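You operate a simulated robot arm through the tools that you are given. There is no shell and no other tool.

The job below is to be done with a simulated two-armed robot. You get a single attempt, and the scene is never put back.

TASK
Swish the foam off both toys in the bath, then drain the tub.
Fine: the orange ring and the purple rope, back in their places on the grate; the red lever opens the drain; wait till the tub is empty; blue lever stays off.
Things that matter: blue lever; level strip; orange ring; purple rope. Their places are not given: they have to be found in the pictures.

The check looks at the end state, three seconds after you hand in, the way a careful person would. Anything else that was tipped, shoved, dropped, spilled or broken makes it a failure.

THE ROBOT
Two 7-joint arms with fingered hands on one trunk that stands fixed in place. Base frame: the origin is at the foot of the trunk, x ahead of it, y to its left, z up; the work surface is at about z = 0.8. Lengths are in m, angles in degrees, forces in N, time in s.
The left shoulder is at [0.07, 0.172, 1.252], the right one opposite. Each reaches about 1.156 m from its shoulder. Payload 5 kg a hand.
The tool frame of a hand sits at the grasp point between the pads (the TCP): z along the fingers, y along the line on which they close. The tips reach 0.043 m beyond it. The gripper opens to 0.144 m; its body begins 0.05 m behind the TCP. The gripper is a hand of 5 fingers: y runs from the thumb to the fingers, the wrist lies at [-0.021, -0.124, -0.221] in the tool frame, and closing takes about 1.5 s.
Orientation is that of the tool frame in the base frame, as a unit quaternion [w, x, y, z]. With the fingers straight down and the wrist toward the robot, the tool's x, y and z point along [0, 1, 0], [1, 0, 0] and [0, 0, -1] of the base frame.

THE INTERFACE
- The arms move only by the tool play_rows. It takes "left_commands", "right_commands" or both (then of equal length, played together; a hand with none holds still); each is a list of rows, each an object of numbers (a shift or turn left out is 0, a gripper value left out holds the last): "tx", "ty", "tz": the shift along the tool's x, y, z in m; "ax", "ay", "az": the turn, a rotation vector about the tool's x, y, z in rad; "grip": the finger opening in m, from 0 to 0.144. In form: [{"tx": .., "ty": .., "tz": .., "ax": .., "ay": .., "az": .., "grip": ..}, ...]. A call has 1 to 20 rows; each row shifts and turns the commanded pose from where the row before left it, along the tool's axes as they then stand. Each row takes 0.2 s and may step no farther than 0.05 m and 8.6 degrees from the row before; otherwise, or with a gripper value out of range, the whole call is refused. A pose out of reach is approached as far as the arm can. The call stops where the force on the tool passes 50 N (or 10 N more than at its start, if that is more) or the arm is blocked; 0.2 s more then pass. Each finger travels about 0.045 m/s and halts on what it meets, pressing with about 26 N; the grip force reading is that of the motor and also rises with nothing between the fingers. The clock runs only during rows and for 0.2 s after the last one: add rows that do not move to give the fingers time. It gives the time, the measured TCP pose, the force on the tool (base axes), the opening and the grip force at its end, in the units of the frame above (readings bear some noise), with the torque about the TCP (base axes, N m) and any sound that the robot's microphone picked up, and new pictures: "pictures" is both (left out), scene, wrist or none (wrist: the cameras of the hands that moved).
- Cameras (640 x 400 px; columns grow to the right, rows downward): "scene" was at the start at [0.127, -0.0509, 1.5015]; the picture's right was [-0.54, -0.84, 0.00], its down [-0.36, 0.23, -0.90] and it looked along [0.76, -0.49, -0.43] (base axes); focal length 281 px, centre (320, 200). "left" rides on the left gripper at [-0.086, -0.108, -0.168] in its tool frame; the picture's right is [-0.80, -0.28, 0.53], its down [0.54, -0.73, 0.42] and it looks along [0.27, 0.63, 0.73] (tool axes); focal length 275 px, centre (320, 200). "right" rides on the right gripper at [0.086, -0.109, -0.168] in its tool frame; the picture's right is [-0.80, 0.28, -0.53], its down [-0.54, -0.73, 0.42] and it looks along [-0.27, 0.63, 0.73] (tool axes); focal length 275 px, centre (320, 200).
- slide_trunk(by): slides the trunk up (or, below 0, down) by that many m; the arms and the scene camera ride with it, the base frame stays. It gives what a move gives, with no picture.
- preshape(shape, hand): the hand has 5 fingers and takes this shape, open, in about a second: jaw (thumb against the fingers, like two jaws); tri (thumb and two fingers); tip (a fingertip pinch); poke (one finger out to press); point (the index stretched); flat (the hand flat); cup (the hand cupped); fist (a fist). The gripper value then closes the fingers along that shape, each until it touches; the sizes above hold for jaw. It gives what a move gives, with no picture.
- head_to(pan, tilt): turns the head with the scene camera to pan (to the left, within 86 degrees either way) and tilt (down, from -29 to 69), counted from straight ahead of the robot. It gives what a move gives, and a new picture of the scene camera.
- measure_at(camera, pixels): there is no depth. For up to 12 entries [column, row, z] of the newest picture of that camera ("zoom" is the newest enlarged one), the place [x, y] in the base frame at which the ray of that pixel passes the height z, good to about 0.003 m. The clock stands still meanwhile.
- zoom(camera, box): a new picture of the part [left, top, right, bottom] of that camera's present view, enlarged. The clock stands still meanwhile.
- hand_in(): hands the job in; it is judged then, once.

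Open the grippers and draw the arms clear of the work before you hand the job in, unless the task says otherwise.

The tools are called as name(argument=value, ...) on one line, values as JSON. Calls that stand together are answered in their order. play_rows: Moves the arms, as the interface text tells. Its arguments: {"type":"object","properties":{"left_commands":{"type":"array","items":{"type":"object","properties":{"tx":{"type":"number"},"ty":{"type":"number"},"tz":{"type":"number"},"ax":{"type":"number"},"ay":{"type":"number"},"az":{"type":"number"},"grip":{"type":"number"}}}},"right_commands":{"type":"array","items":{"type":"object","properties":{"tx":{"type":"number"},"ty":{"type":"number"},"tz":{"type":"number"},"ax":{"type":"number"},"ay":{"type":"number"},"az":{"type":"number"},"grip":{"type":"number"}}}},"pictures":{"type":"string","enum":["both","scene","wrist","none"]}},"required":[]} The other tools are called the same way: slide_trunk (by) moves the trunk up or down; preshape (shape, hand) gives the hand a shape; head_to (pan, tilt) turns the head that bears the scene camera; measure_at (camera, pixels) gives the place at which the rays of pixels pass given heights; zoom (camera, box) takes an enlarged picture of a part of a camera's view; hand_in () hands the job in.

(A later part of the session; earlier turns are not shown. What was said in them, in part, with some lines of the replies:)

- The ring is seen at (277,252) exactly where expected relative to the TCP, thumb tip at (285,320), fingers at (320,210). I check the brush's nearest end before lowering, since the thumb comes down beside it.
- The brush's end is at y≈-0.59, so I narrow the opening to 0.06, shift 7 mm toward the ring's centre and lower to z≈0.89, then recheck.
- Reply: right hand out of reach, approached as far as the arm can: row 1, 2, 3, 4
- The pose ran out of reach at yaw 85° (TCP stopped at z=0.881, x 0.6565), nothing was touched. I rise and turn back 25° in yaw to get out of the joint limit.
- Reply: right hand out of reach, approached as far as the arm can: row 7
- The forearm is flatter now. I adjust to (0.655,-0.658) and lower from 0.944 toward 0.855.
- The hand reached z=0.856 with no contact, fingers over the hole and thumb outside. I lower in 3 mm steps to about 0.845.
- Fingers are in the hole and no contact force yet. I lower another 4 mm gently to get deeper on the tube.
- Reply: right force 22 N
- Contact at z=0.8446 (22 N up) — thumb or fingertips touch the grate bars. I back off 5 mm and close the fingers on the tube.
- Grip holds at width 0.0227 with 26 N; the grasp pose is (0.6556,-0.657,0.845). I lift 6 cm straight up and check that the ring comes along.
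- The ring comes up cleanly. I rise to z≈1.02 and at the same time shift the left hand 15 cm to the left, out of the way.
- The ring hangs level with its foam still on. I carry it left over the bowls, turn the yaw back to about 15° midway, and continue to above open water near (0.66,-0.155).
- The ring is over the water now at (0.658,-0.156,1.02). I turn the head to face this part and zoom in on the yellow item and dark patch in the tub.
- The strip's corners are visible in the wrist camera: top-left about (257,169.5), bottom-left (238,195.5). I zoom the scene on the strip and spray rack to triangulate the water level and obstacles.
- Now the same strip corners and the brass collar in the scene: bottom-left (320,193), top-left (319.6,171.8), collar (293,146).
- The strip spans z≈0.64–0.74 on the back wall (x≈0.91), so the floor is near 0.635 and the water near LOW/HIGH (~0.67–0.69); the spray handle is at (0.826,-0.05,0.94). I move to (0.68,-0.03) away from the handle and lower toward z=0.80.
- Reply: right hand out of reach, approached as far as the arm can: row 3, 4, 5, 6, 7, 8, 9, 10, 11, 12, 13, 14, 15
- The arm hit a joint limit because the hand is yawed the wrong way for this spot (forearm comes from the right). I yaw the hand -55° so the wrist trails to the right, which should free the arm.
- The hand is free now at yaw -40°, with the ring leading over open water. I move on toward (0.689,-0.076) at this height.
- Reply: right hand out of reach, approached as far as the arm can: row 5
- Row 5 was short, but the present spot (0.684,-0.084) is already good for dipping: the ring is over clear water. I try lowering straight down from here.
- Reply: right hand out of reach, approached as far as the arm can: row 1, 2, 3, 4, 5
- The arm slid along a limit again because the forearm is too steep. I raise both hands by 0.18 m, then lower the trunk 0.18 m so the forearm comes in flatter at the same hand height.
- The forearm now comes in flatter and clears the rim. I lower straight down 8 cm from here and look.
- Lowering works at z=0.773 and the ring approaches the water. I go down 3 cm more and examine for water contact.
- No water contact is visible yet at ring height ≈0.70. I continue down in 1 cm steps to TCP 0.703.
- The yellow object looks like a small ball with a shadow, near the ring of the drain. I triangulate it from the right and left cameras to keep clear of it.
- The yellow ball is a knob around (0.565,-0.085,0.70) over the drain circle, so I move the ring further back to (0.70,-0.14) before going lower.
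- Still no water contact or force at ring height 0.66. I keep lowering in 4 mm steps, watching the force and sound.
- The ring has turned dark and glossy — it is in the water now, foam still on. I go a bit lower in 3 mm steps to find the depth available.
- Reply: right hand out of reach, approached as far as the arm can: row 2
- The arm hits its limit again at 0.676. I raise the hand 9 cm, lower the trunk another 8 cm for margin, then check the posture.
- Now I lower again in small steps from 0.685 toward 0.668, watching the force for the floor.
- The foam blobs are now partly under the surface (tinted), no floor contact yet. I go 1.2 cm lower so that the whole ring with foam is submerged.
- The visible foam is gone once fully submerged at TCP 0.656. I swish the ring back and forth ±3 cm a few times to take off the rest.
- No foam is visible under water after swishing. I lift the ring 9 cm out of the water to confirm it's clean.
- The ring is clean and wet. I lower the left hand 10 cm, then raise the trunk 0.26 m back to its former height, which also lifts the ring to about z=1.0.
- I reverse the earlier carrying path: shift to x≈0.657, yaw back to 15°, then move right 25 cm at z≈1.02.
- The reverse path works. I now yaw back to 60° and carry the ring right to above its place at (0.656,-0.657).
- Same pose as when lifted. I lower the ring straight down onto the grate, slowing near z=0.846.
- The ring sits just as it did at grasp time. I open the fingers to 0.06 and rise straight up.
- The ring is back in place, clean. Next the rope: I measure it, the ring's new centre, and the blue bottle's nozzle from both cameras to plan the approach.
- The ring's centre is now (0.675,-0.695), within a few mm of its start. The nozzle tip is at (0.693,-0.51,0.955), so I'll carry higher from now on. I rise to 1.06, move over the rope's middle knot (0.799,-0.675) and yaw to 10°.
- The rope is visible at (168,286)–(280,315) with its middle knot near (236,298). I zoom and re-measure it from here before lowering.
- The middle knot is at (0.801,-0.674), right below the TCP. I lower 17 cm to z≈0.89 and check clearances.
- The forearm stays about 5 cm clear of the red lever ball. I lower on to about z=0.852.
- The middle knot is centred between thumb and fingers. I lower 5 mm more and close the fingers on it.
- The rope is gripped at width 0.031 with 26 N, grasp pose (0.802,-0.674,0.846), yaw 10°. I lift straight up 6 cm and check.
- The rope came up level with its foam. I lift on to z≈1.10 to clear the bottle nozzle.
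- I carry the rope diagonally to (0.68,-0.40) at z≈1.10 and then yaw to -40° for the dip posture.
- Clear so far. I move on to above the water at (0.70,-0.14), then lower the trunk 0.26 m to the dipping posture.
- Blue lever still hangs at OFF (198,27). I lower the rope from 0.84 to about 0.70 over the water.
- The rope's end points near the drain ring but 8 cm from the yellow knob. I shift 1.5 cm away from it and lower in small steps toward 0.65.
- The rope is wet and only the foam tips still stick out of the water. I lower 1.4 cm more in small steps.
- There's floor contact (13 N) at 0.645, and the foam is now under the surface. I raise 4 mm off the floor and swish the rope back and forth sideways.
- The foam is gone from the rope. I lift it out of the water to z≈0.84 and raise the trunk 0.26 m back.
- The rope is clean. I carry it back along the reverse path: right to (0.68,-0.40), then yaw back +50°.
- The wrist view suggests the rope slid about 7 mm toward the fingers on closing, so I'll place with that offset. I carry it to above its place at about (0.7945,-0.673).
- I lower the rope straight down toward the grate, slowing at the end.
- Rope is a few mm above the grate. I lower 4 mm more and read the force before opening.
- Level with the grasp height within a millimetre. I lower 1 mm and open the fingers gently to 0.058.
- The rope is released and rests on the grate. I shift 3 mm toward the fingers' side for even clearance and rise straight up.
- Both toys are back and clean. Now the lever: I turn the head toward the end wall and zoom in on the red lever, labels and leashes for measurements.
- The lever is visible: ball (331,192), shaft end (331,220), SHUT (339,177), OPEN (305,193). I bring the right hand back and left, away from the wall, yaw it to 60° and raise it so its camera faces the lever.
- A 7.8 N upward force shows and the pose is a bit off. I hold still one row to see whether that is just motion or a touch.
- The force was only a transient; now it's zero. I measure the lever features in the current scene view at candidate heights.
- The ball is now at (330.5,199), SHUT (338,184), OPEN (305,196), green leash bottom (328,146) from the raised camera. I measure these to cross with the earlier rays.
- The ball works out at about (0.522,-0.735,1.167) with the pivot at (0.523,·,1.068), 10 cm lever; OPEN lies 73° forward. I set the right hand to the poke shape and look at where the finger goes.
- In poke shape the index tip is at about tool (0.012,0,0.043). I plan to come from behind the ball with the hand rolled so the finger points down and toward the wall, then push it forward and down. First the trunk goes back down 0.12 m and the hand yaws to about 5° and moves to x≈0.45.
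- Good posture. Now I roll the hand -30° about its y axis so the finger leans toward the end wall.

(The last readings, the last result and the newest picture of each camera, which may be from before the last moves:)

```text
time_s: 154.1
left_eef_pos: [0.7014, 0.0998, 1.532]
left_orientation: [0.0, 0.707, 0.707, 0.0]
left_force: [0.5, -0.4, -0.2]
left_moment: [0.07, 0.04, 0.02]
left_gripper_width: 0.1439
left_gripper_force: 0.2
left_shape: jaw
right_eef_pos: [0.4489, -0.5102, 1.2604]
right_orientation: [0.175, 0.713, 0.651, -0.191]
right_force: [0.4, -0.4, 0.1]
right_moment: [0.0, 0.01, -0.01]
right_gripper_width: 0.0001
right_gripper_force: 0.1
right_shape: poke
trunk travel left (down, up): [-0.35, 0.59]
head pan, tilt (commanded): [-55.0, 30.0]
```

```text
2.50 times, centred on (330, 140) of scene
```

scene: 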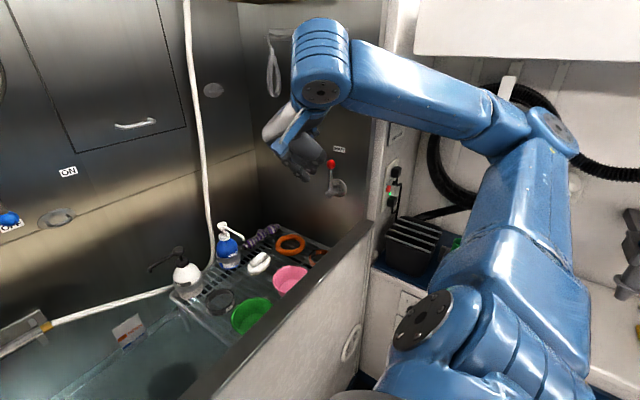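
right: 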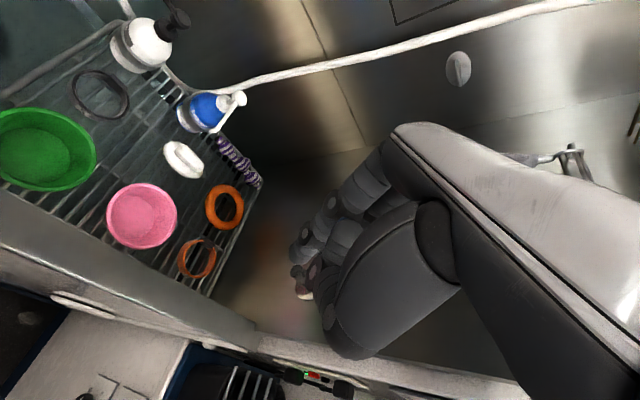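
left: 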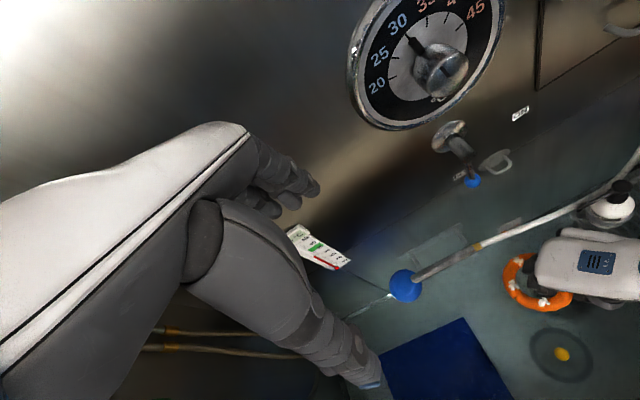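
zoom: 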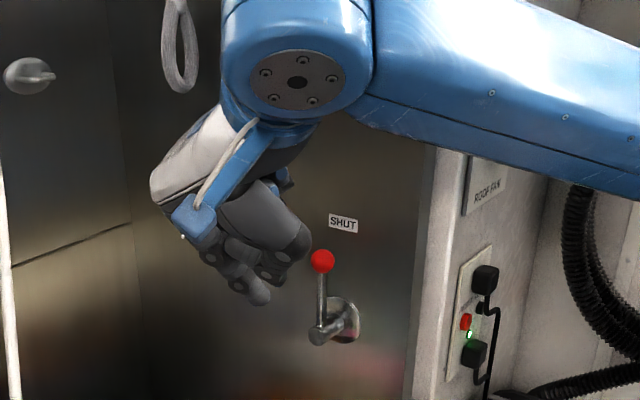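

The finger now leans toward the wall. I move 17 cm toward the wall and 3 cm down, staying behind the ball (tip at x≈0.45), then check.

play_rows(right_commands=[{"tx": -0.01881, "ty": 0.00216, "tz": 0.01581}, {"tx": -0.01881, "ty": 0.00216, "tz": 0.01581}, {"tx": -0.01881, "ty": 0.00216, "tz": 0.01581}, {"tx": -0.01881, "ty": 0.00216, "tz": 0.01581}, {"tx": -0.01881, "ty": 0.00216, "tz": 0.01581}, {"tx": -0.01881, "ty": 0.00216, "tz": 0.01581}, {"tx": -0.01881, "ty": 0.00216, "tz": 0.01581}, {}])

zoom(camera="scene", box=[250, 80, 410, 240])

zoom(camera="right", box=[200, 180, 400, 380])

```text
time_s: 155.9
left_eef_pos: [0.701, 0.1008, 1.5315]
left_orientation: [0.0, 0.707, 0.707, 0.0]
left_force: [-0.6, -0.1, -0.2]
left_moment: [-0.01, 0.02, -0.01]
left_gripper_width: 0.144
left_gripper_force: 0.0
left_shape: jaw
right_eef_pos: [0.4498, -0.68, 1.2311]
right_orientation: [0.175, 0.713, 0.651, -0.192]
right_force: [-0.5, 0.4, 0.4]
right_moment: [0.01, -0.02, 0.01]
right_gripper_width: 0.0
right_gripper_force: 0.1
right_shape: poke
trunk travel left (down, up): [-0.35, 0.59]
head pan, tilt (commanded): [-55.0, 30.0]
```

scene: 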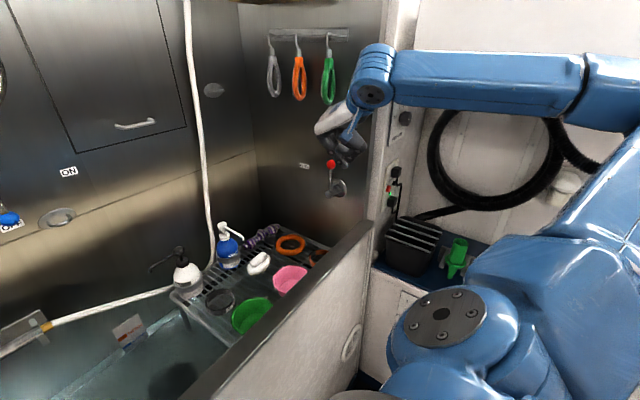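
right: 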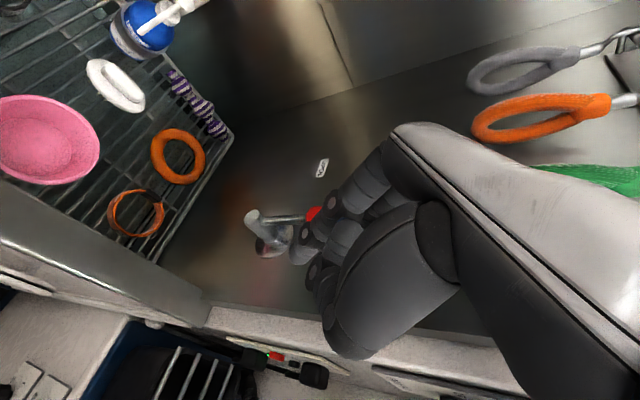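

```text
2.50 times, centred on (330, 160) of scene
```

zoom: 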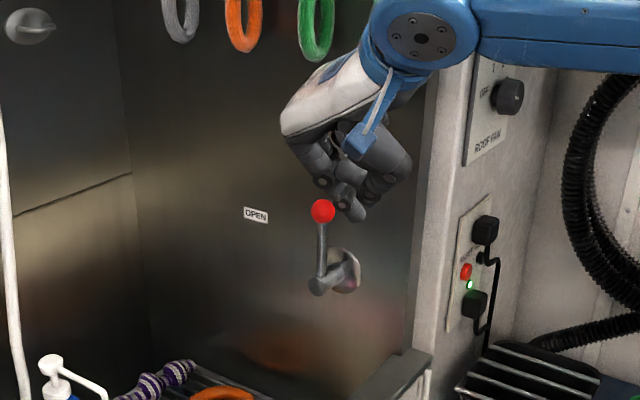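

```text
2.00 times, centred on (300, 280) of right
```

zoom: 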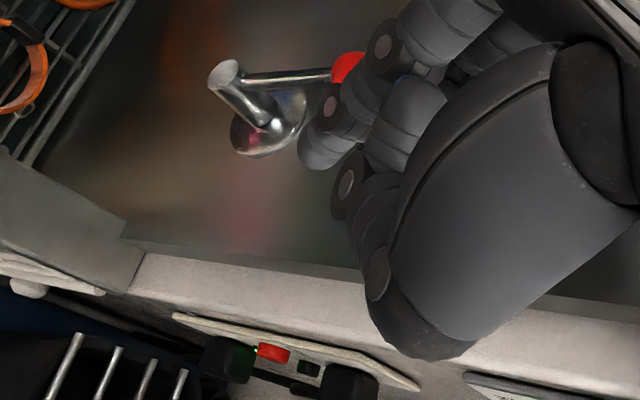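

The finger is behind the ball, still a few cm off the lever's plane. I move 4.4 cm further toward the wall and 2 cm down, so the tip is level with the ball.

play_rows(right_commands=[{"tx": -0.00933, "ty": 0.0013, "tz": 0.01307}, {"tx": -0.00933, "ty": 0.0013, "tz": 0.01307}, {"tx": -0.00933, "ty": 0.0013, "tz": 0.01307}, {}])

zoom(camera="scene", box=[270, 100, 390, 220])

zoom(camera="right", box=[200, 180, 400, 380])

```text
time_s: 156.9
left_eef_pos: [0.7007, 0.1006, 1.5326]
left_orientation: [0.0, 0.707, 0.707, 0.0]
left_force: [0.4, -0.3, 0.3]
left_moment: [0.03, 0.0, 0.0]
left_gripper_width: 0.1439
left_gripper_force: 0.1
left_shape: jaw
right_eef_pos: [0.4493, -0.7245, 1.21]
right_orientation: [0.175, 0.713, 0.651, -0.191]
right_force: [0.2, -0.5, 0.4]
right_moment: [0.05, 0.03, -0.03]
right_gripper_width: 0.0001
right_gripper_force: 0.1
right_shape: poke
trunk travel left (down, up): [-0.35, 0.59]
head pan, tilt (commanded): [-55.0, 30.0]
```

scene: 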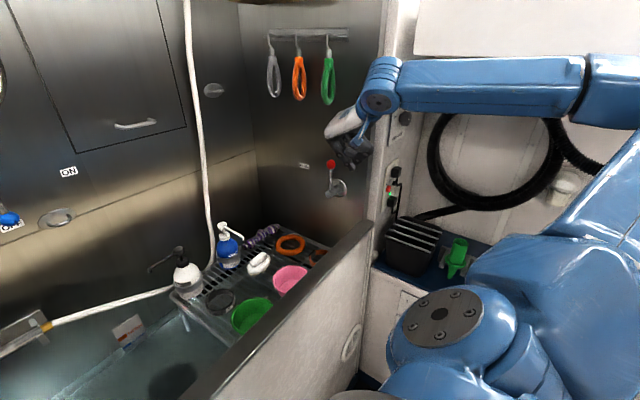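
right: 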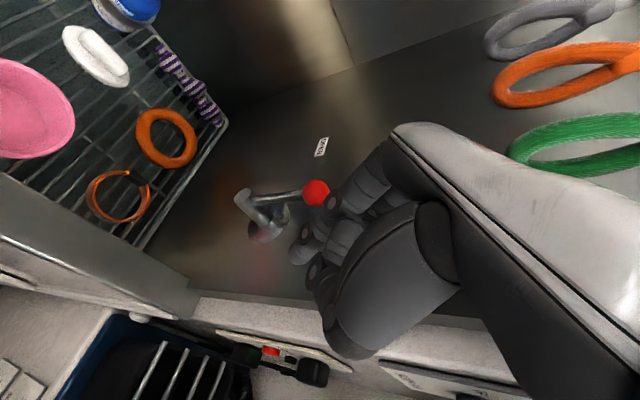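

```text
3.33 times, centred on (330, 160) of scene
```

zoom: 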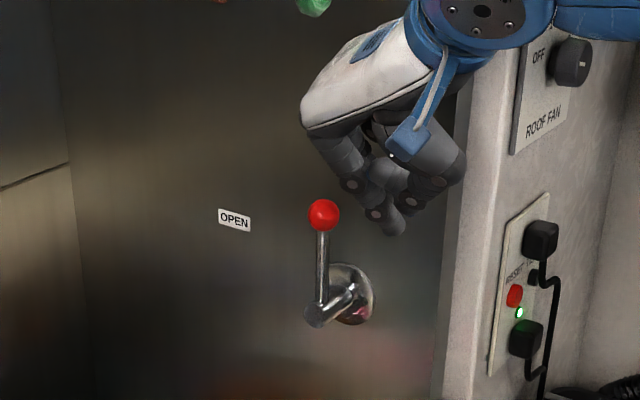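

```text
2.00 times, centred on (300, 280) of right
```

zoom: 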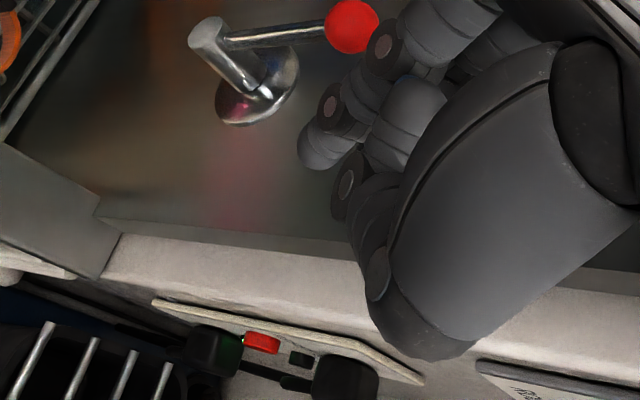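

The wrist camera agrees with my ball estimate within 2 mm; the fingertip is at about (0.453,-0.738,1.168), right behind the ball. I lower it 8 mm and approach 3 cm forward.

play_rows(right_commands=[{"tx": 0.0066, "ty": -0.0003, "tz": 0.0054}, {"tx": 0.00077, "ty": 0.00996, "tz": -0.00045}, {"tx": 0.00077, "ty": 0.00996, "tz": -0.00045}, {"tx": 0.00077, "ty": 0.00996, "tz": -0.00045}, {}])

zoom(camera="scene", box=[290, 120, 370, 220])

zoom(camera="right", box=[220, 150, 380, 310])

```text
time_s: 158.1
left_eef_pos: [0.7009, 0.0992, 1.5318]
left_orientation: [0.0, 0.707, 0.708, 0.0]
left_force: [0.0, 0.6, -0.3]
left_moment: [-0.02, 0.02, -0.02]
left_gripper_width: 0.1437
left_gripper_force: 0.0
left_shape: jaw
right_eef_pos: [0.4791, -0.7207, 1.2024]
right_orientation: [0.174, 0.713, 0.652, -0.191]
right_force: [-0.1, -0.1, 0.4]
right_moment: [0.0, 0.0, -0.02]
right_gripper_width: 0.0
right_gripper_force: 0.0
right_shape: poke
trunk travel left (down, up): [-0.35, 0.59]
head pan, tilt (commanded): [-55.0, 30.0]
```

scene: 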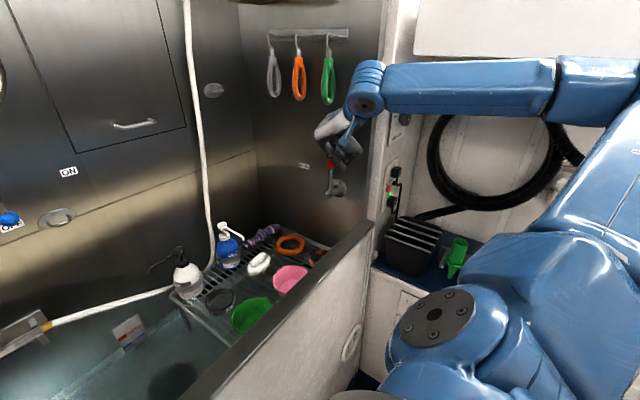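
right: 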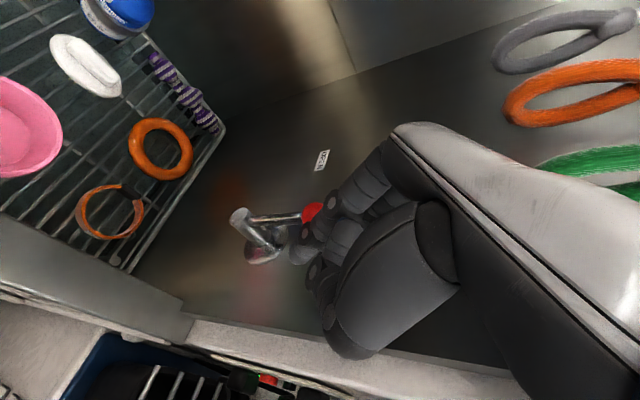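

```text
4.00 times, centred on (330, 170) of scene
```

zoom: 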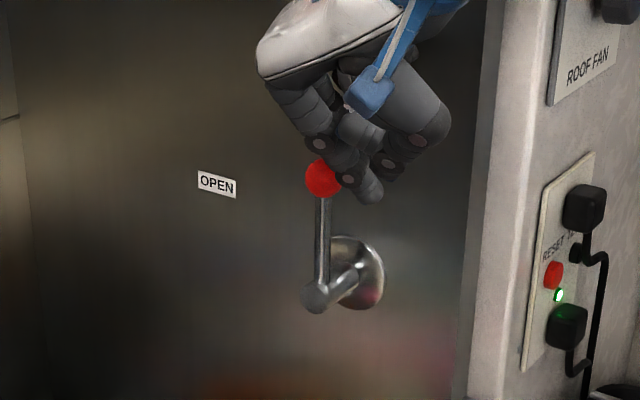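

```text
2.50 times, centred on (300, 230) of right
```

zoom: 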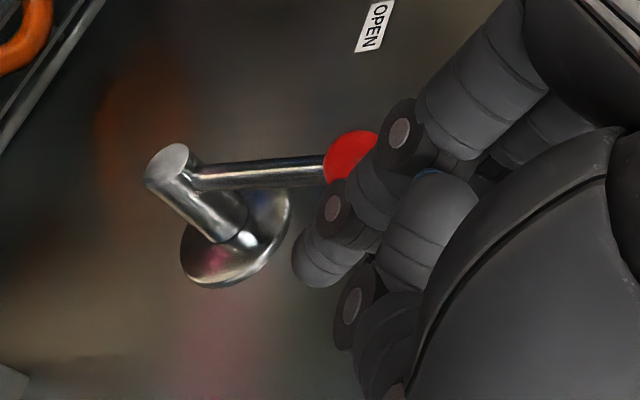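

The finger lies just behind and above the ball. I start pushing forward along the arc: about 1.2 cm to contact and the first 15° of the swing.

play_rows(right_commands=[{"tx": 0.0009, "ty": 0.012, "tz": -0.0005}, {"tx": 0.0018, "ty": 0.0129, "tz": 0.0009}, {"tx": 0.0019, "ty": 0.0129, "tz": 0.0009}, {}])

zoom(camera="scene", box=[290, 120, 370, 220])

zoom(camera="right", box=[220, 150, 380, 310])

```text
time_s: 159.1
left_eef_pos: [0.7009, 0.1004, 1.532]
left_orientation: [0.0, 0.707, 0.707, 0.0]
left_force: [0.6, -0.1, 0.0]
left_moment: [0.01, -0.01, 0.0]
left_gripper_width: 0.1438
left_gripper_force: 0.0
left_shape: jaw
right_eef_pos: [0.5183, -0.7216, 1.1995]
right_orientation: [0.174, 0.713, 0.652, -0.191]
right_force: [-1.0, 0.3, 0.1]
right_moment: [0.02, -0.01, -0.02]
right_gripper_width: 0.0001
right_gripper_force: 0.0
right_shape: poke
trunk travel left (down, up): [-0.35, 0.59]
head pan, tilt (commanded): [-55.0, 30.0]
```

scene: 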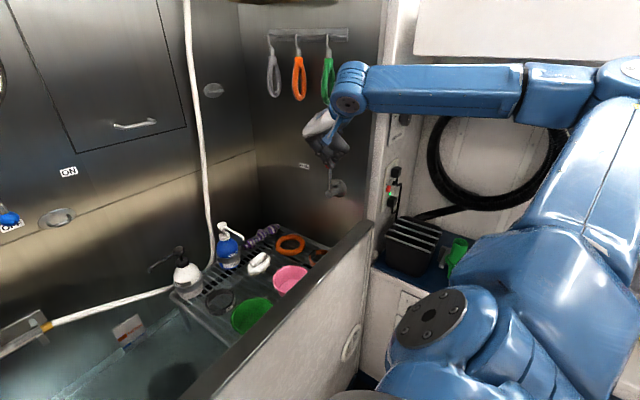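
right: 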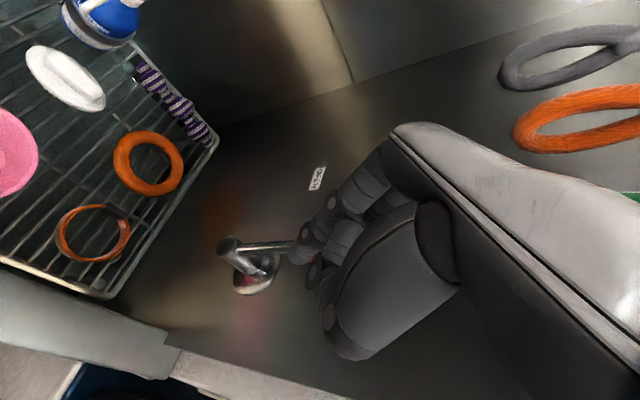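

```text
4.00 times, centred on (330, 170) of scene
```

zoom: 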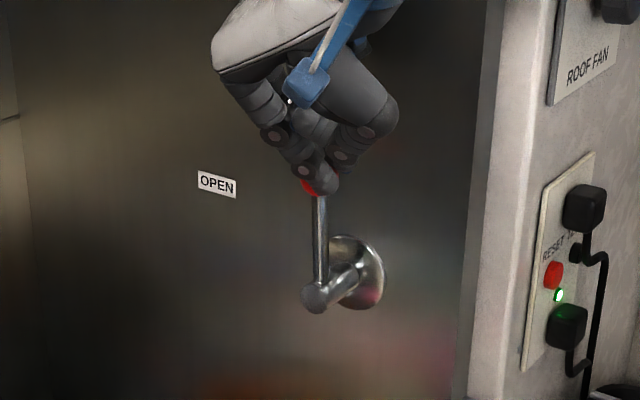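

```text
2.50 times, centred on (300, 230) of right
```

zoom: 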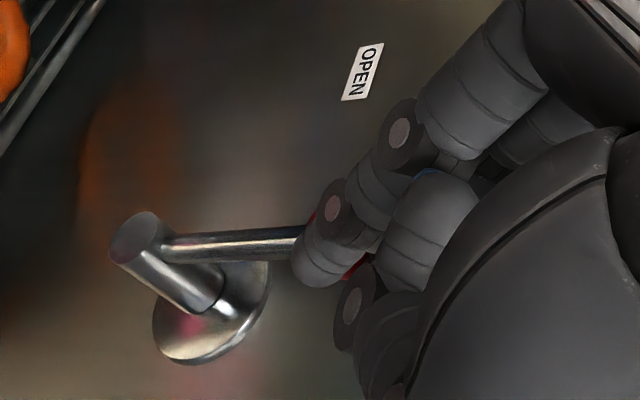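

Contact is made: the rod has tilted a few degrees and the finger is behind and above the ball, force small. I push on along the arc to about 30°.

play_rows(right_commands=[{"tx": 0.0023, "ty": 0.0126, "tz": 0.0024}, {"tx": 0.003, "ty": 0.0126, "tz": 0.003}, {"tx": 0.0035, "ty": 0.0125, "tz": 0.004}, {}])

zoom(camera="scene", box=[290, 120, 370, 220])

zoom(camera="right", box=[220, 180, 380, 340])

```text
time_s: 160.1
left_eef_pos: [0.7, 0.1002, 1.5327]
left_orientation: [0.0, 0.707, 0.707, 0.0]
left_force: [0.0, 0.0, 0.4]
left_moment: [-0.04, -0.02, 0.01]
left_gripper_width: 0.1435
left_gripper_force: 0.0
left_shape: jaw
right_eef_pos: [0.5559, -0.7215, 1.1868]
right_orientation: [0.174, 0.714, 0.651, -0.191]
right_force: [0.2, 0.2, 0.8]
right_moment: [-0.01, -0.01, 0.0]
right_gripper_width: 0.0
right_gripper_force: 0.1
right_shape: poke
trunk travel left (down, up): [-0.35, 0.59]
head pan, tilt (commanded): [-55.0, 30.0]
```

scene: 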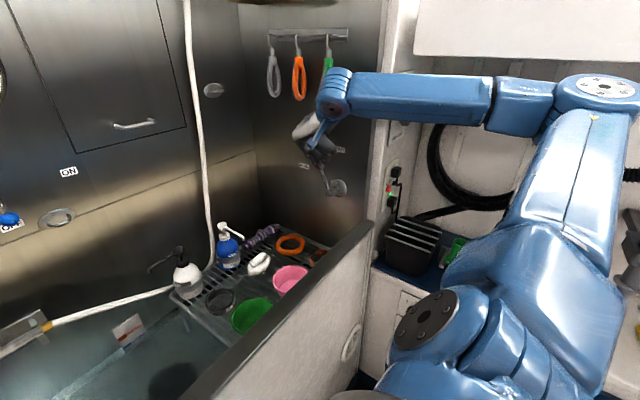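
right: 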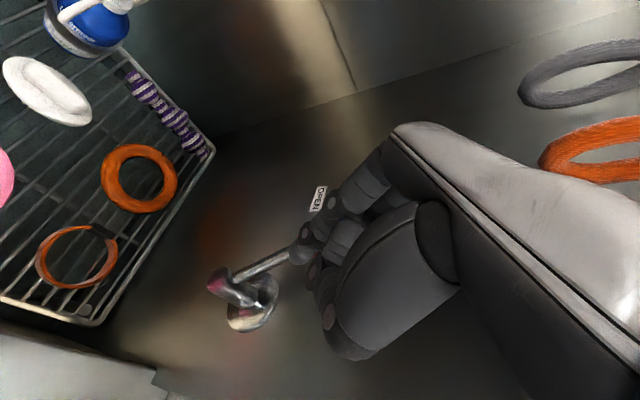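

```text
4.00 times, centred on (330, 170) of scene
```

zoom: 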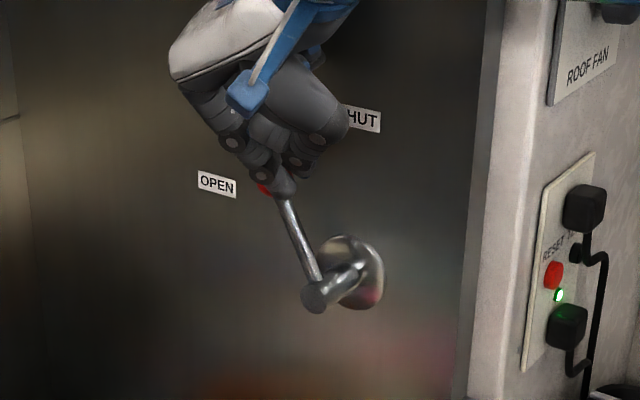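

```text
2.50 times, centred on (300, 260) of right
```

zoom: 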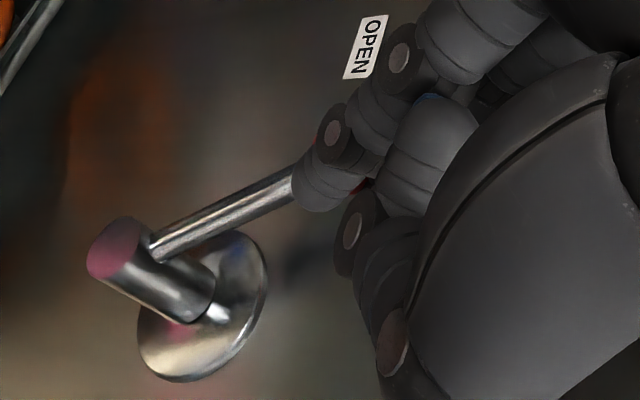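

The lever follows (about 30° now). I continue along the arc from 30° to 60°.

play_rows(right_commands=[{"tx": 0.0061, "ty": 0.0142, "tz": 0.0081}, {"tx": 0.0071, "ty": 0.0123, "tz": 0.0102}, {"tx": 0.008, "ty": 0.01, "tz": 0.012}, {}])

zoom(camera="scene", box=[280, 130, 360, 230])

zoom(camera="right", box=[220, 180, 380, 340])

```text
time_s: 161.1
left_eef_pos: [0.7021, 0.1002, 1.5326]
left_orientation: [0.001, 0.707, 0.707, 0.0]
left_force: [-0.3, 0.2, -0.4]
left_moment: [0.03, 0.01, -0.01]
left_gripper_width: 0.1437
left_gripper_force: 0.1
left_shape: jaw
right_eef_pos: [0.5928, -0.7206, 1.1501]
right_orientation: [0.175, 0.714, 0.651, -0.192]
right_force: [1.3, -0.1, -0.3]
right_moment: [-0.01, 0.03, -0.01]
right_gripper_width: 0.0002
right_gripper_force: 0.0
right_shape: poke
trunk travel left (down, up): [-0.35, 0.59]
head pan, tilt (commanded): [-55.0, 30.0]
```

scene: 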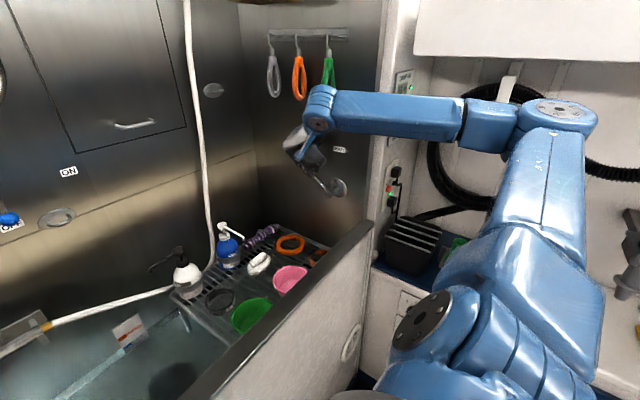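
right: 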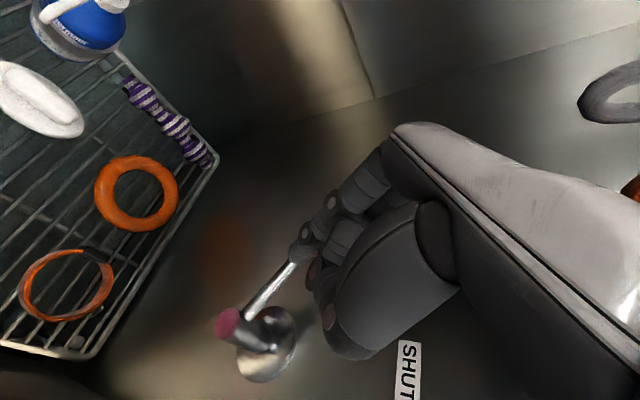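

```text
4.00 times, centred on (320, 180) of scene
```

zoom: 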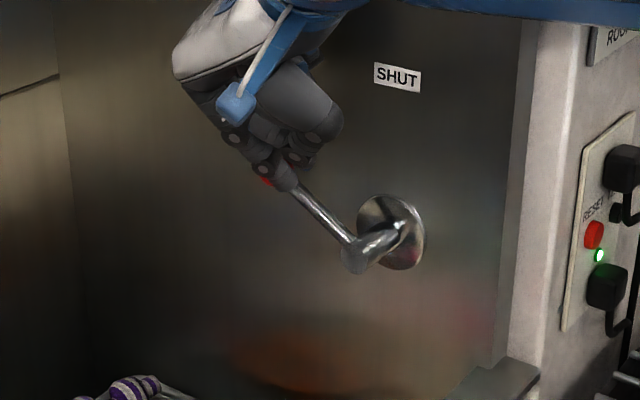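

```text
2.50 times, centred on (300, 260) of right
```

zoom: 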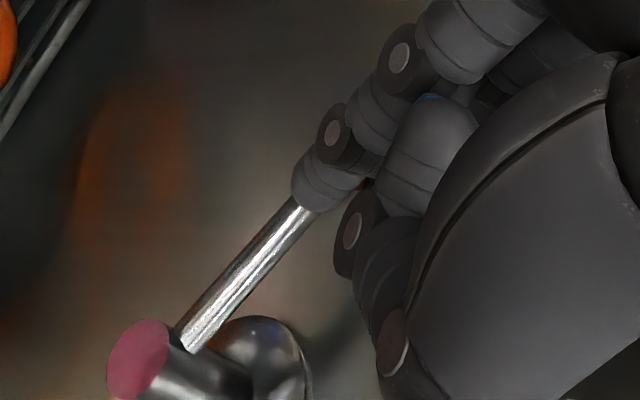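

The lever is near 55°. I continue from 60° to 80°, watching the force for an end stop.

play_rows(right_commands=[{"tx": 0.0085, "ty": 0.0074, "tz": 0.0134}, {"tx": 0.0087, "ty": 0.0045, "tz": 0.0143}, {}])

zoom(camera="scene", box=[280, 130, 360, 230])

zoom(camera="right", box=[220, 180, 380, 340])

```text
time_s: 161.9
left_eef_pos: [0.6955, 0.1039, 1.5337]
left_orientation: [0.001, 0.707, 0.707, 0.001]
left_force: [0.6, -0.5, -0.1]
left_moment: [0.05, 0.02, -0.03]
left_gripper_width: 0.1436
left_gripper_force: 0.0
left_shape: jaw
right_eef_pos: [0.6008, -0.7211, 1.1265]
right_orientation: [0.18, 0.714, 0.649, -0.191]
right_force: [-6.1, 1.0, 44.5]
right_moment: [-1.01, -0.69, -0.18]
right_gripper_width: 0.0
right_gripper_force: 0.0
right_shape: poke
trunk travel left (down, up): [-0.35, 0.59]
head pan, tilt (commanded): [-55.0, 30.0]
```

scene: 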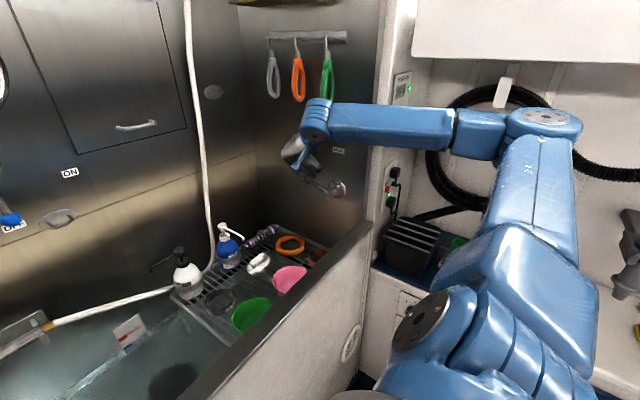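
right: 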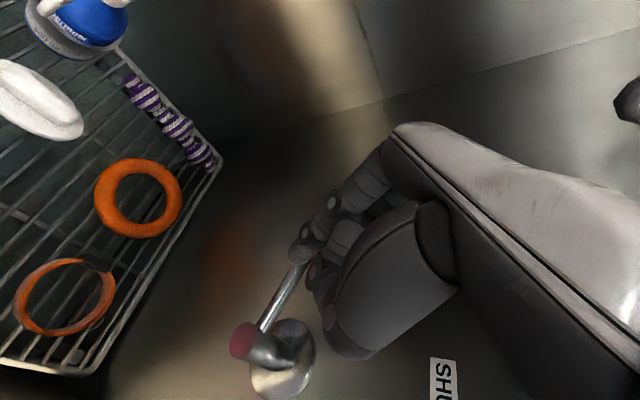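

```text
4.00 times, centred on (320, 180) of scene
```

zoom: 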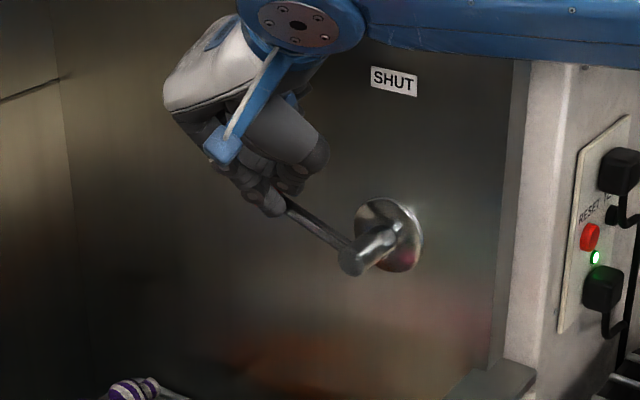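

```text
2.50 times, centred on (300, 260) of right
```

zoom: 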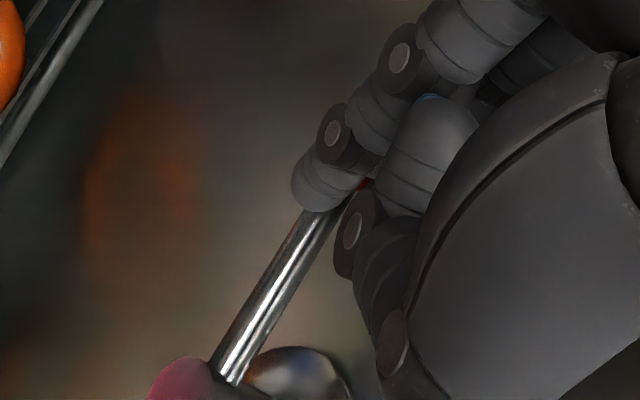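

The force rose to 44 N upward: the lever is at its end stop. I back off upward and then away from the wall to see the lever and listen for draining.

play_rows(right_commands=[{"tx": -0.00833, "tz": -0.01443}, {"tx": -0.00833, "tz": -0.01443}, {"tx": -0.00833, "tz": -0.01443}, {"tx": 0.02026, "ty": -0.0081, "tz": -0.0117}, {"tx": 0.02026, "ty": -0.0081, "tz": -0.0117}, {"tx": 0.02026, "ty": -0.0081, "tz": -0.0117}, {"tx": 0.02026, "ty": -0.0081, "tz": -0.0117}, {"tx": 0.02026, "ty": -0.0081, "tz": -0.0117}, {}])

zoom(camera="scene", box=[250, 110, 410, 230])

zoom(camera="scene", box=[60, 280, 240, 400])

```text
time_s: 163.9
left_eef_pos: [0.7002, 0.0994, 1.533]
left_orientation: [0.0, 0.707, 0.707, 0.0]
left_force: [-0.9, -0.3, 0.8]
left_moment: [0.03, -0.02, 0.02]
left_gripper_width: 0.1437
left_gripper_force: 0.0
left_shape: jaw
right_eef_pos: [0.5741, -0.6022, 1.1682]
right_orientation: [0.175, 0.713, 0.651, -0.191]
right_force: [-0.5, -0.3, -0.4]
right_moment: [0.03, -0.01, 0.0]
right_gripper_width: 0.0
right_gripper_force: 0.1
right_shape: poke
trunk travel left (down, up): [-0.35, 0.59]
head pan, tilt (commanded): [-55.0, 30.0]
```

scene: 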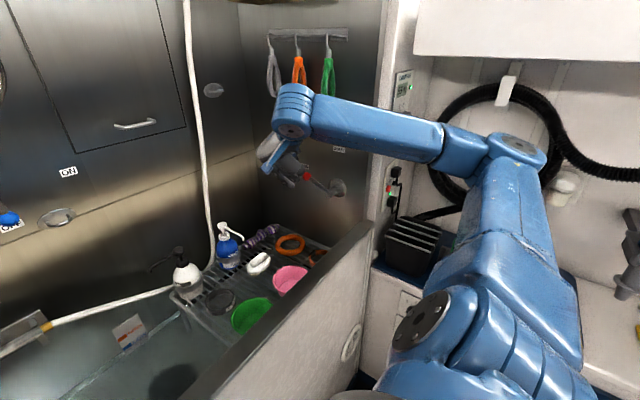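
right: 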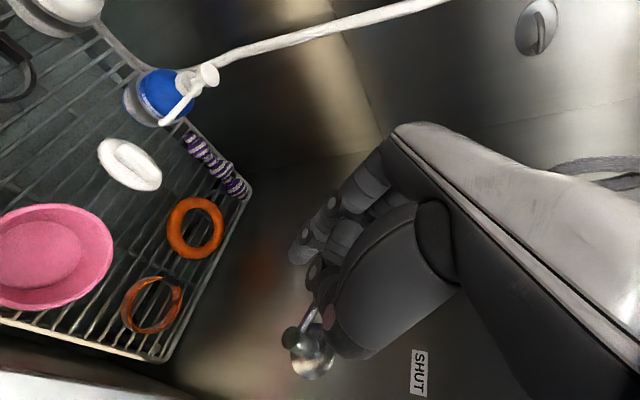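

```text
3.33 times, centred on (330, 170) of scene
```

zoom: 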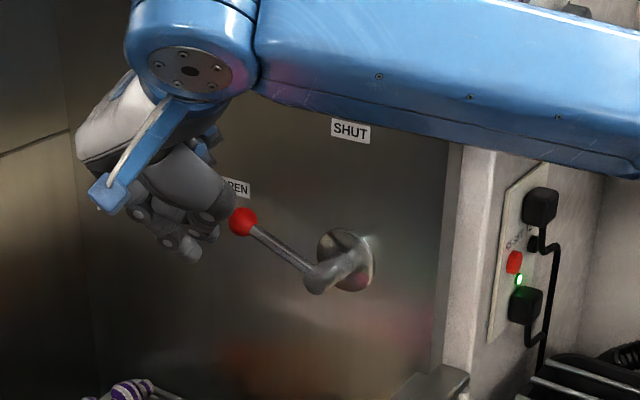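

```text
3.33 times, centred on (150, 340) of scene
```

zoom: 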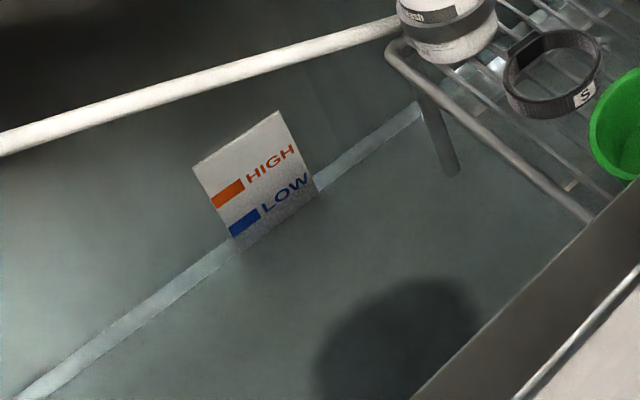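

The ball now sits at the OPEN label (≈(323,176) in scene). I draw the hand back up and away, unroll it, and then watch the water level at the strip.

play_rows(right_commands=[{"tx": 0.0021, "ty": -0.0145, "tz": -0.0205}, {"tx": 0.0021, "ty": -0.0145, "tz": -0.0205}, {"tx": 0.0021, "ty": -0.0145, "tz": -0.0205}, {"tx": 0.0021, "ty": -0.0145, "tz": -0.0205}, {"tx": 0.0021, "ty": -0.0145, "tz": -0.0205}, {"tx": 0.0021, "ty": -0.0145, "tz": -0.0205}, {"ay": 0.131}, {"ay": 0.131}, {"ay": 0.131}, {"ay": 0.131}, {}])

head_to(pan=-20, tilt=45)

zoom(camera="scene", box=[120, 130, 380, 290])

```text
time_s: 166.3
left_eef_pos: [0.7026, 0.0993, 1.5305]
left_orientation: [-0.001, 0.707, 0.707, 0.0]
left_force: [0.1, 0.2, -0.2]
left_moment: [0.0, 0.0, 0.0]
left_gripper_width: 0.1438
left_gripper_force: 0.0
left_shape: jaw
right_eef_pos: [0.495, -0.5219, 1.2663]
right_orientation: [-0.001, 0.739, 0.674, 0.001]
right_force: [-0.1, -0.5, -0.2]
right_moment: [0.0, 0.01, 0.02]
right_gripper_width: 0.0
right_gripper_force: 0.1
right_shape: poke
trunk travel left (down, up): [-0.35, 0.59]
head pan, tilt (commanded): [-55.0, 30.0]
```

scene: 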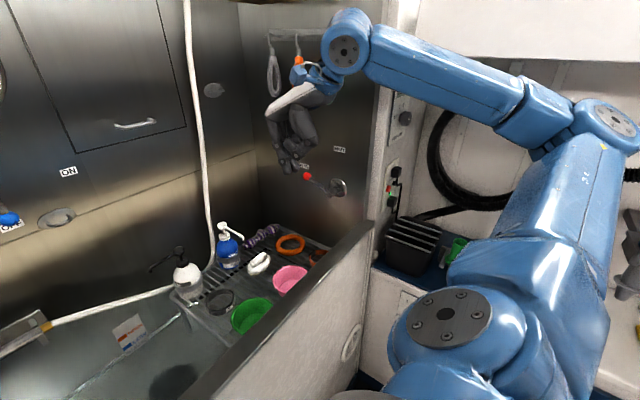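
right: 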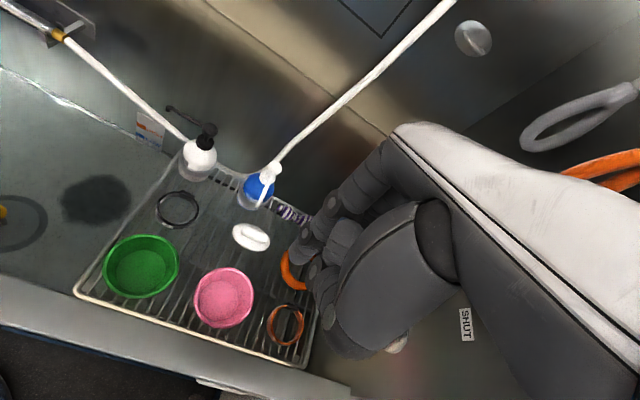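

```text
time_s: 167.3
left_eef_pos: [0.7009, 0.1004, 1.532]
left_orientation: [0.0, 0.707, 0.707, 0.0]
left_force: [-0.3, -0.5, 0.6]
left_moment: [0.01, 0.01, 0.0]
left_gripper_width: 0.1438
left_gripper_force: 0.0
left_shape: jaw
right_eef_pos: [0.4934, -0.5217, 1.2662]
right_orientation: [0.0, 0.738, 0.675, 0.0]
right_force: [0.2, -0.7, -0.3]
right_moment: [-0.02, -0.01, -0.03]
right_gripper_width: 0.0
right_gripper_force: 0.1
right_shape: poke
trunk travel left (down, up): [-0.35, 0.59]
head pan, tilt (commanded): [-20.0, 45.0]
```

scene: 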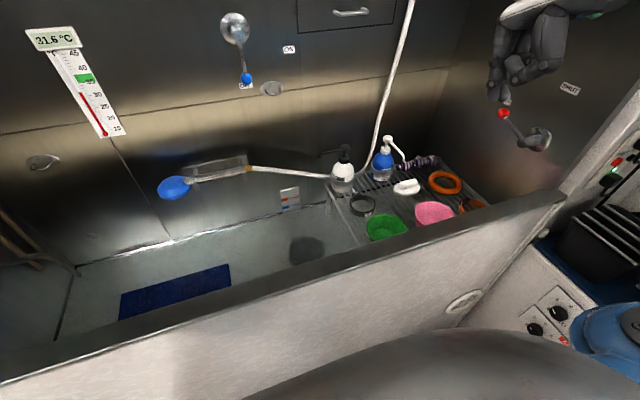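

```text
2.46 times, centred on (250, 210) of scene
```

zoom: 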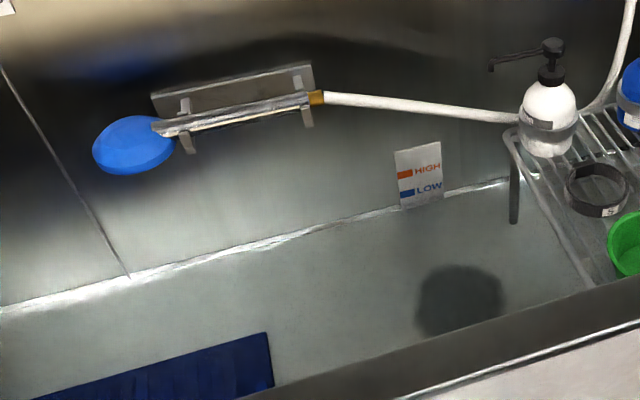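

The water is draining: the bright band under the strip has narrowed and the tint is weaker. Meanwhile I open the right hand to jaw and draw both arms back a bit.

preshape(hand="right", shape="jaw")

play_rows(right_commands=[{"ty": -0.01, "tz": -0.01}, {"ty": -0.01, "tz": -0.01}, {"ty": -0.01, "tz": -0.01}, {"ty": -0.01, "tz": -0.01}, {}, {}, {}, {}, {}, {}, {}, {}, {}, {}, {}, {}, {}, {}, {}, {}], left_commands=[{"ty": -0.025}, {"ty": -0.025}, {"ty": -0.025}, {"ty": -0.025}, {"ty": -0.025}, {"ty": -0.025}, {}, {}, {}, {}, {}, {}, {}, {}, {}, {}, {}, {}, {}, {}], pictures="scene")

zoom(camera="scene", box=[120, 130, 380, 290])

```text
time_s: 168.2
left_eef_pos: [0.7003, 0.1013, 1.5315]
left_orientation: [0.0, 0.707, 0.707, 0.0]
left_force: [-0.7, 0.9, 0.5]
left_moment: [-0.01, 0.0, -0.02]
left_gripper_width: 0.1437
left_gripper_force: 0.0
left_shape: jaw
right_eef_pos: [0.4933, -0.5222, 1.2671]
right_orientation: [0.0, 0.739, 0.674, -0.001]
right_force: [-0.2, 0.5, 0.6]
right_moment: [-0.01, 0.0, -0.02]
right_gripper_width: 0.1436
right_gripper_force: 0.0
right_shape: jaw
trunk travel left (down, up): [-0.35, 0.59]
head pan, tilt (commanded): [-20.0, 45.0]
```

```text
time_s: 172.4
left_eef_pos: [0.5497, 0.101, 1.5315]
left_orientation: [-0.001, 0.707, 0.707, 0.0]
left_force: [0.0, 1.0, -0.8]
left_moment: [0.01, 0.01, -0.04]
left_gripper_width: 0.1439
left_gripper_force: 0.1
left_shape: jaw
right_eef_pos: [0.4536, -0.5178, 1.3067]
right_orientation: [0.0, 0.739, 0.674, 0.0]
right_force: [0.3, 0.2, 0.1]
right_moment: [-0.01, 0.0, 0.0]
right_gripper_width: 0.1438
right_gripper_force: 0.0
right_shape: jaw
trunk travel left (down, up): [-0.35, 0.59]
head pan, tilt (commanded): [-20.0, 45.0]
```

scene: 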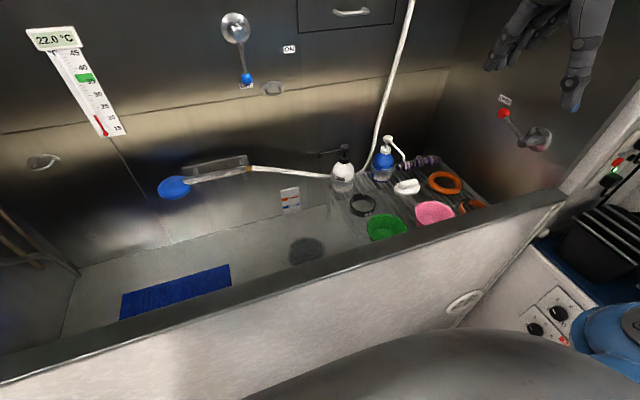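

```text
2.46 times, centred on (250, 210) of scene
```

zoom: 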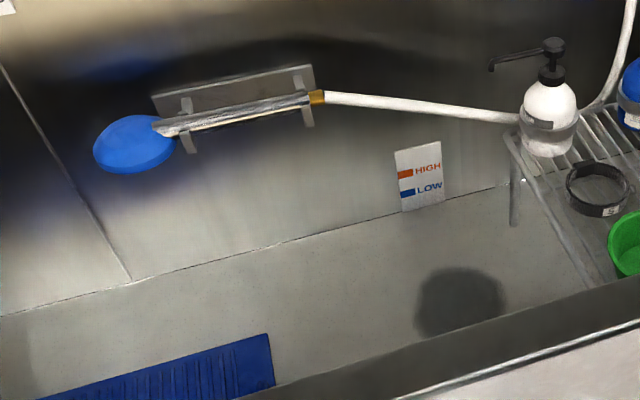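

The tub looks empty now (no band, thermometer dropped to 22.0 °C). I wait 4 s more and double-check the drain area, lever, blue lever and toys.

play_rows(right_commands=[{}, {}, {}, {}, {}, {}, {}, {}, {}, {}, {}, {}, {}, {}, {}, {}, {}, {}, {}, {}], pictures="both")

zoom(camera="scene", box=[60, 180, 340, 340])

zoom(camera="scene", box=[340, 80, 560, 240])

zoom(camera="scene", box=[200, 0, 320, 110])

```text
time_s: 176.6
left_eef_pos: [0.5506, 0.0994, 1.5319]
left_orientation: [-0.001, 0.707, 0.707, 0.0]
left_force: [-0.1, -0.9, -0.2]
left_moment: [-0.03, 0.01, 0.03]
left_gripper_width: 0.144
left_gripper_force: 0.0
left_shape: jaw
right_eef_pos: [0.4538, -0.5172, 1.3064]
right_orientation: [0.0, 0.739, 0.674, 0.0]
right_force: [0.1, 0.1, -0.3]
right_moment: [0.0, -0.01, 0.0]
right_gripper_width: 0.1437
right_gripper_force: 0.1
right_shape: jaw
trunk travel left (down, up): [-0.35, 0.59]
head pan, tilt (commanded): [-20.0, 45.0]
```

scene: 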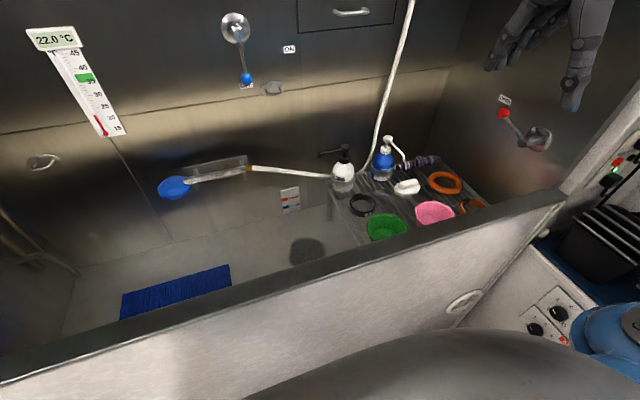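
right: 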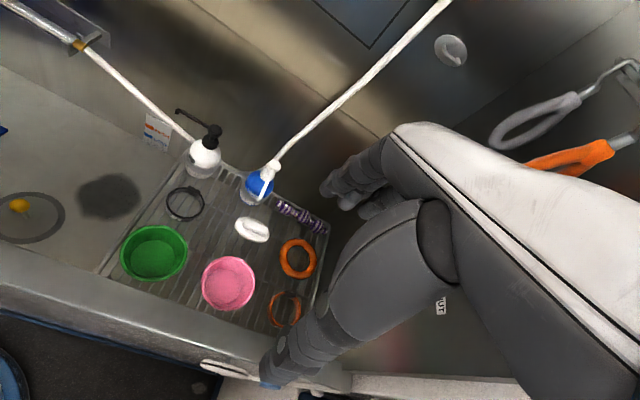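

```text
2.29 times, centred on (200, 260) of scene
```

zoom: 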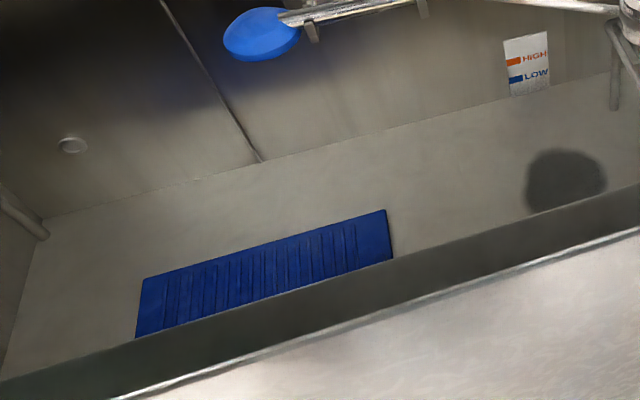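

```text
2.50 times, centred on (450, 160) of scene
```

zoom: 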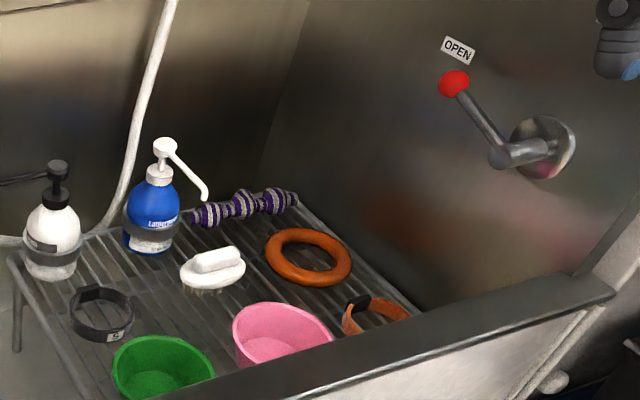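

```text
3.64 times, centred on (260, 55) of scene
```

zoom: 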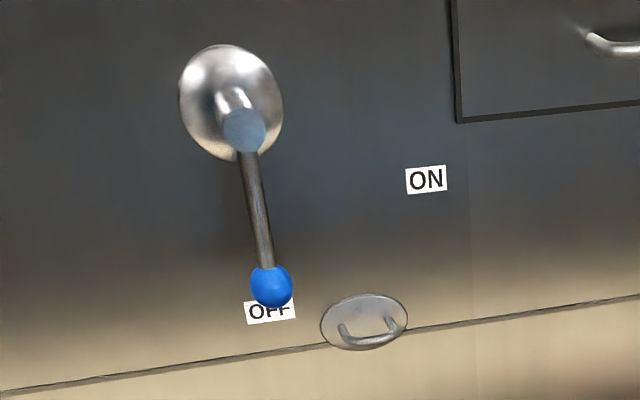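

Everything checks out: tub empty, red lever at OPEN, blue lever at OFF. One last close look at the toys for any leftover foam.

zoom(camera="right", box=[230, 180, 350, 340])

zoom(camera="scene", box=[390, 140, 490, 220])

measure_at(camera="right", pixels=[[297, 259, 0.8125], [279, 203, 0.82], [326, 232, 0.82]])

```text
2.50 times, centred on (290, 260) of right
```

zoom: 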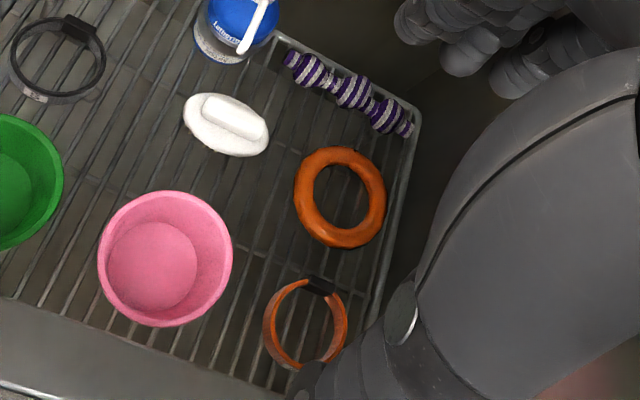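

```text
5.00 times, centred on (440, 180) of scene
```

zoom: 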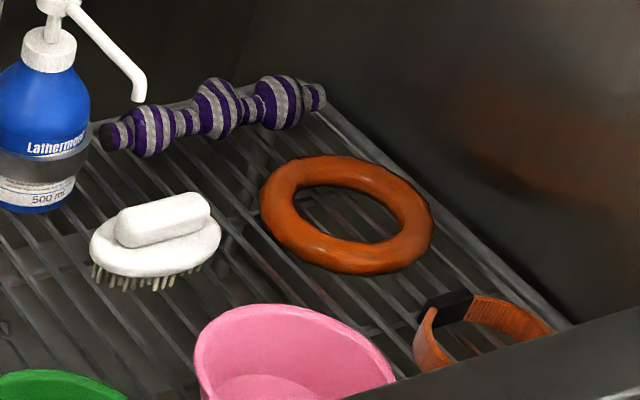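

```text
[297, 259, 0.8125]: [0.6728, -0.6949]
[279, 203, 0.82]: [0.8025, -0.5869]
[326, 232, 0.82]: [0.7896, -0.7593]
```

Both toys are clean: the ring is at (0.673,-0.695) and the rope at about (0.796,-0.67), both back in their places. The tub is empty, the red lever is at OPEN and the blue lever at OFF. The hands are open and clear, so I hand the job in.

hand_in()

```text
The job is handed in.
```

The job is handed in. Both toys are rinsed and back on the grate, and the tub is drained.

- **Orange ring:** the foam is off, and it lies within about 5 mm of where it started.
- **Purple rope:** the foam is off, and it is back in its place at the rear of the grate. It is turned a few degrees from how it first lay.
- **Red lever:** it is at its end stop by the OPEN label.
- **Tub:** I waited about 13 s after opening the drain. By then no water showed at the level strip, and the thermometer had dropped from 31.6 to 22.0 °C.
- **Blue lever:** it stayed at OFF throughout.

Nothing else on the grate looks moved in the last pictures. Both hands are open and clear of the tub. I have not seen the result of the check.
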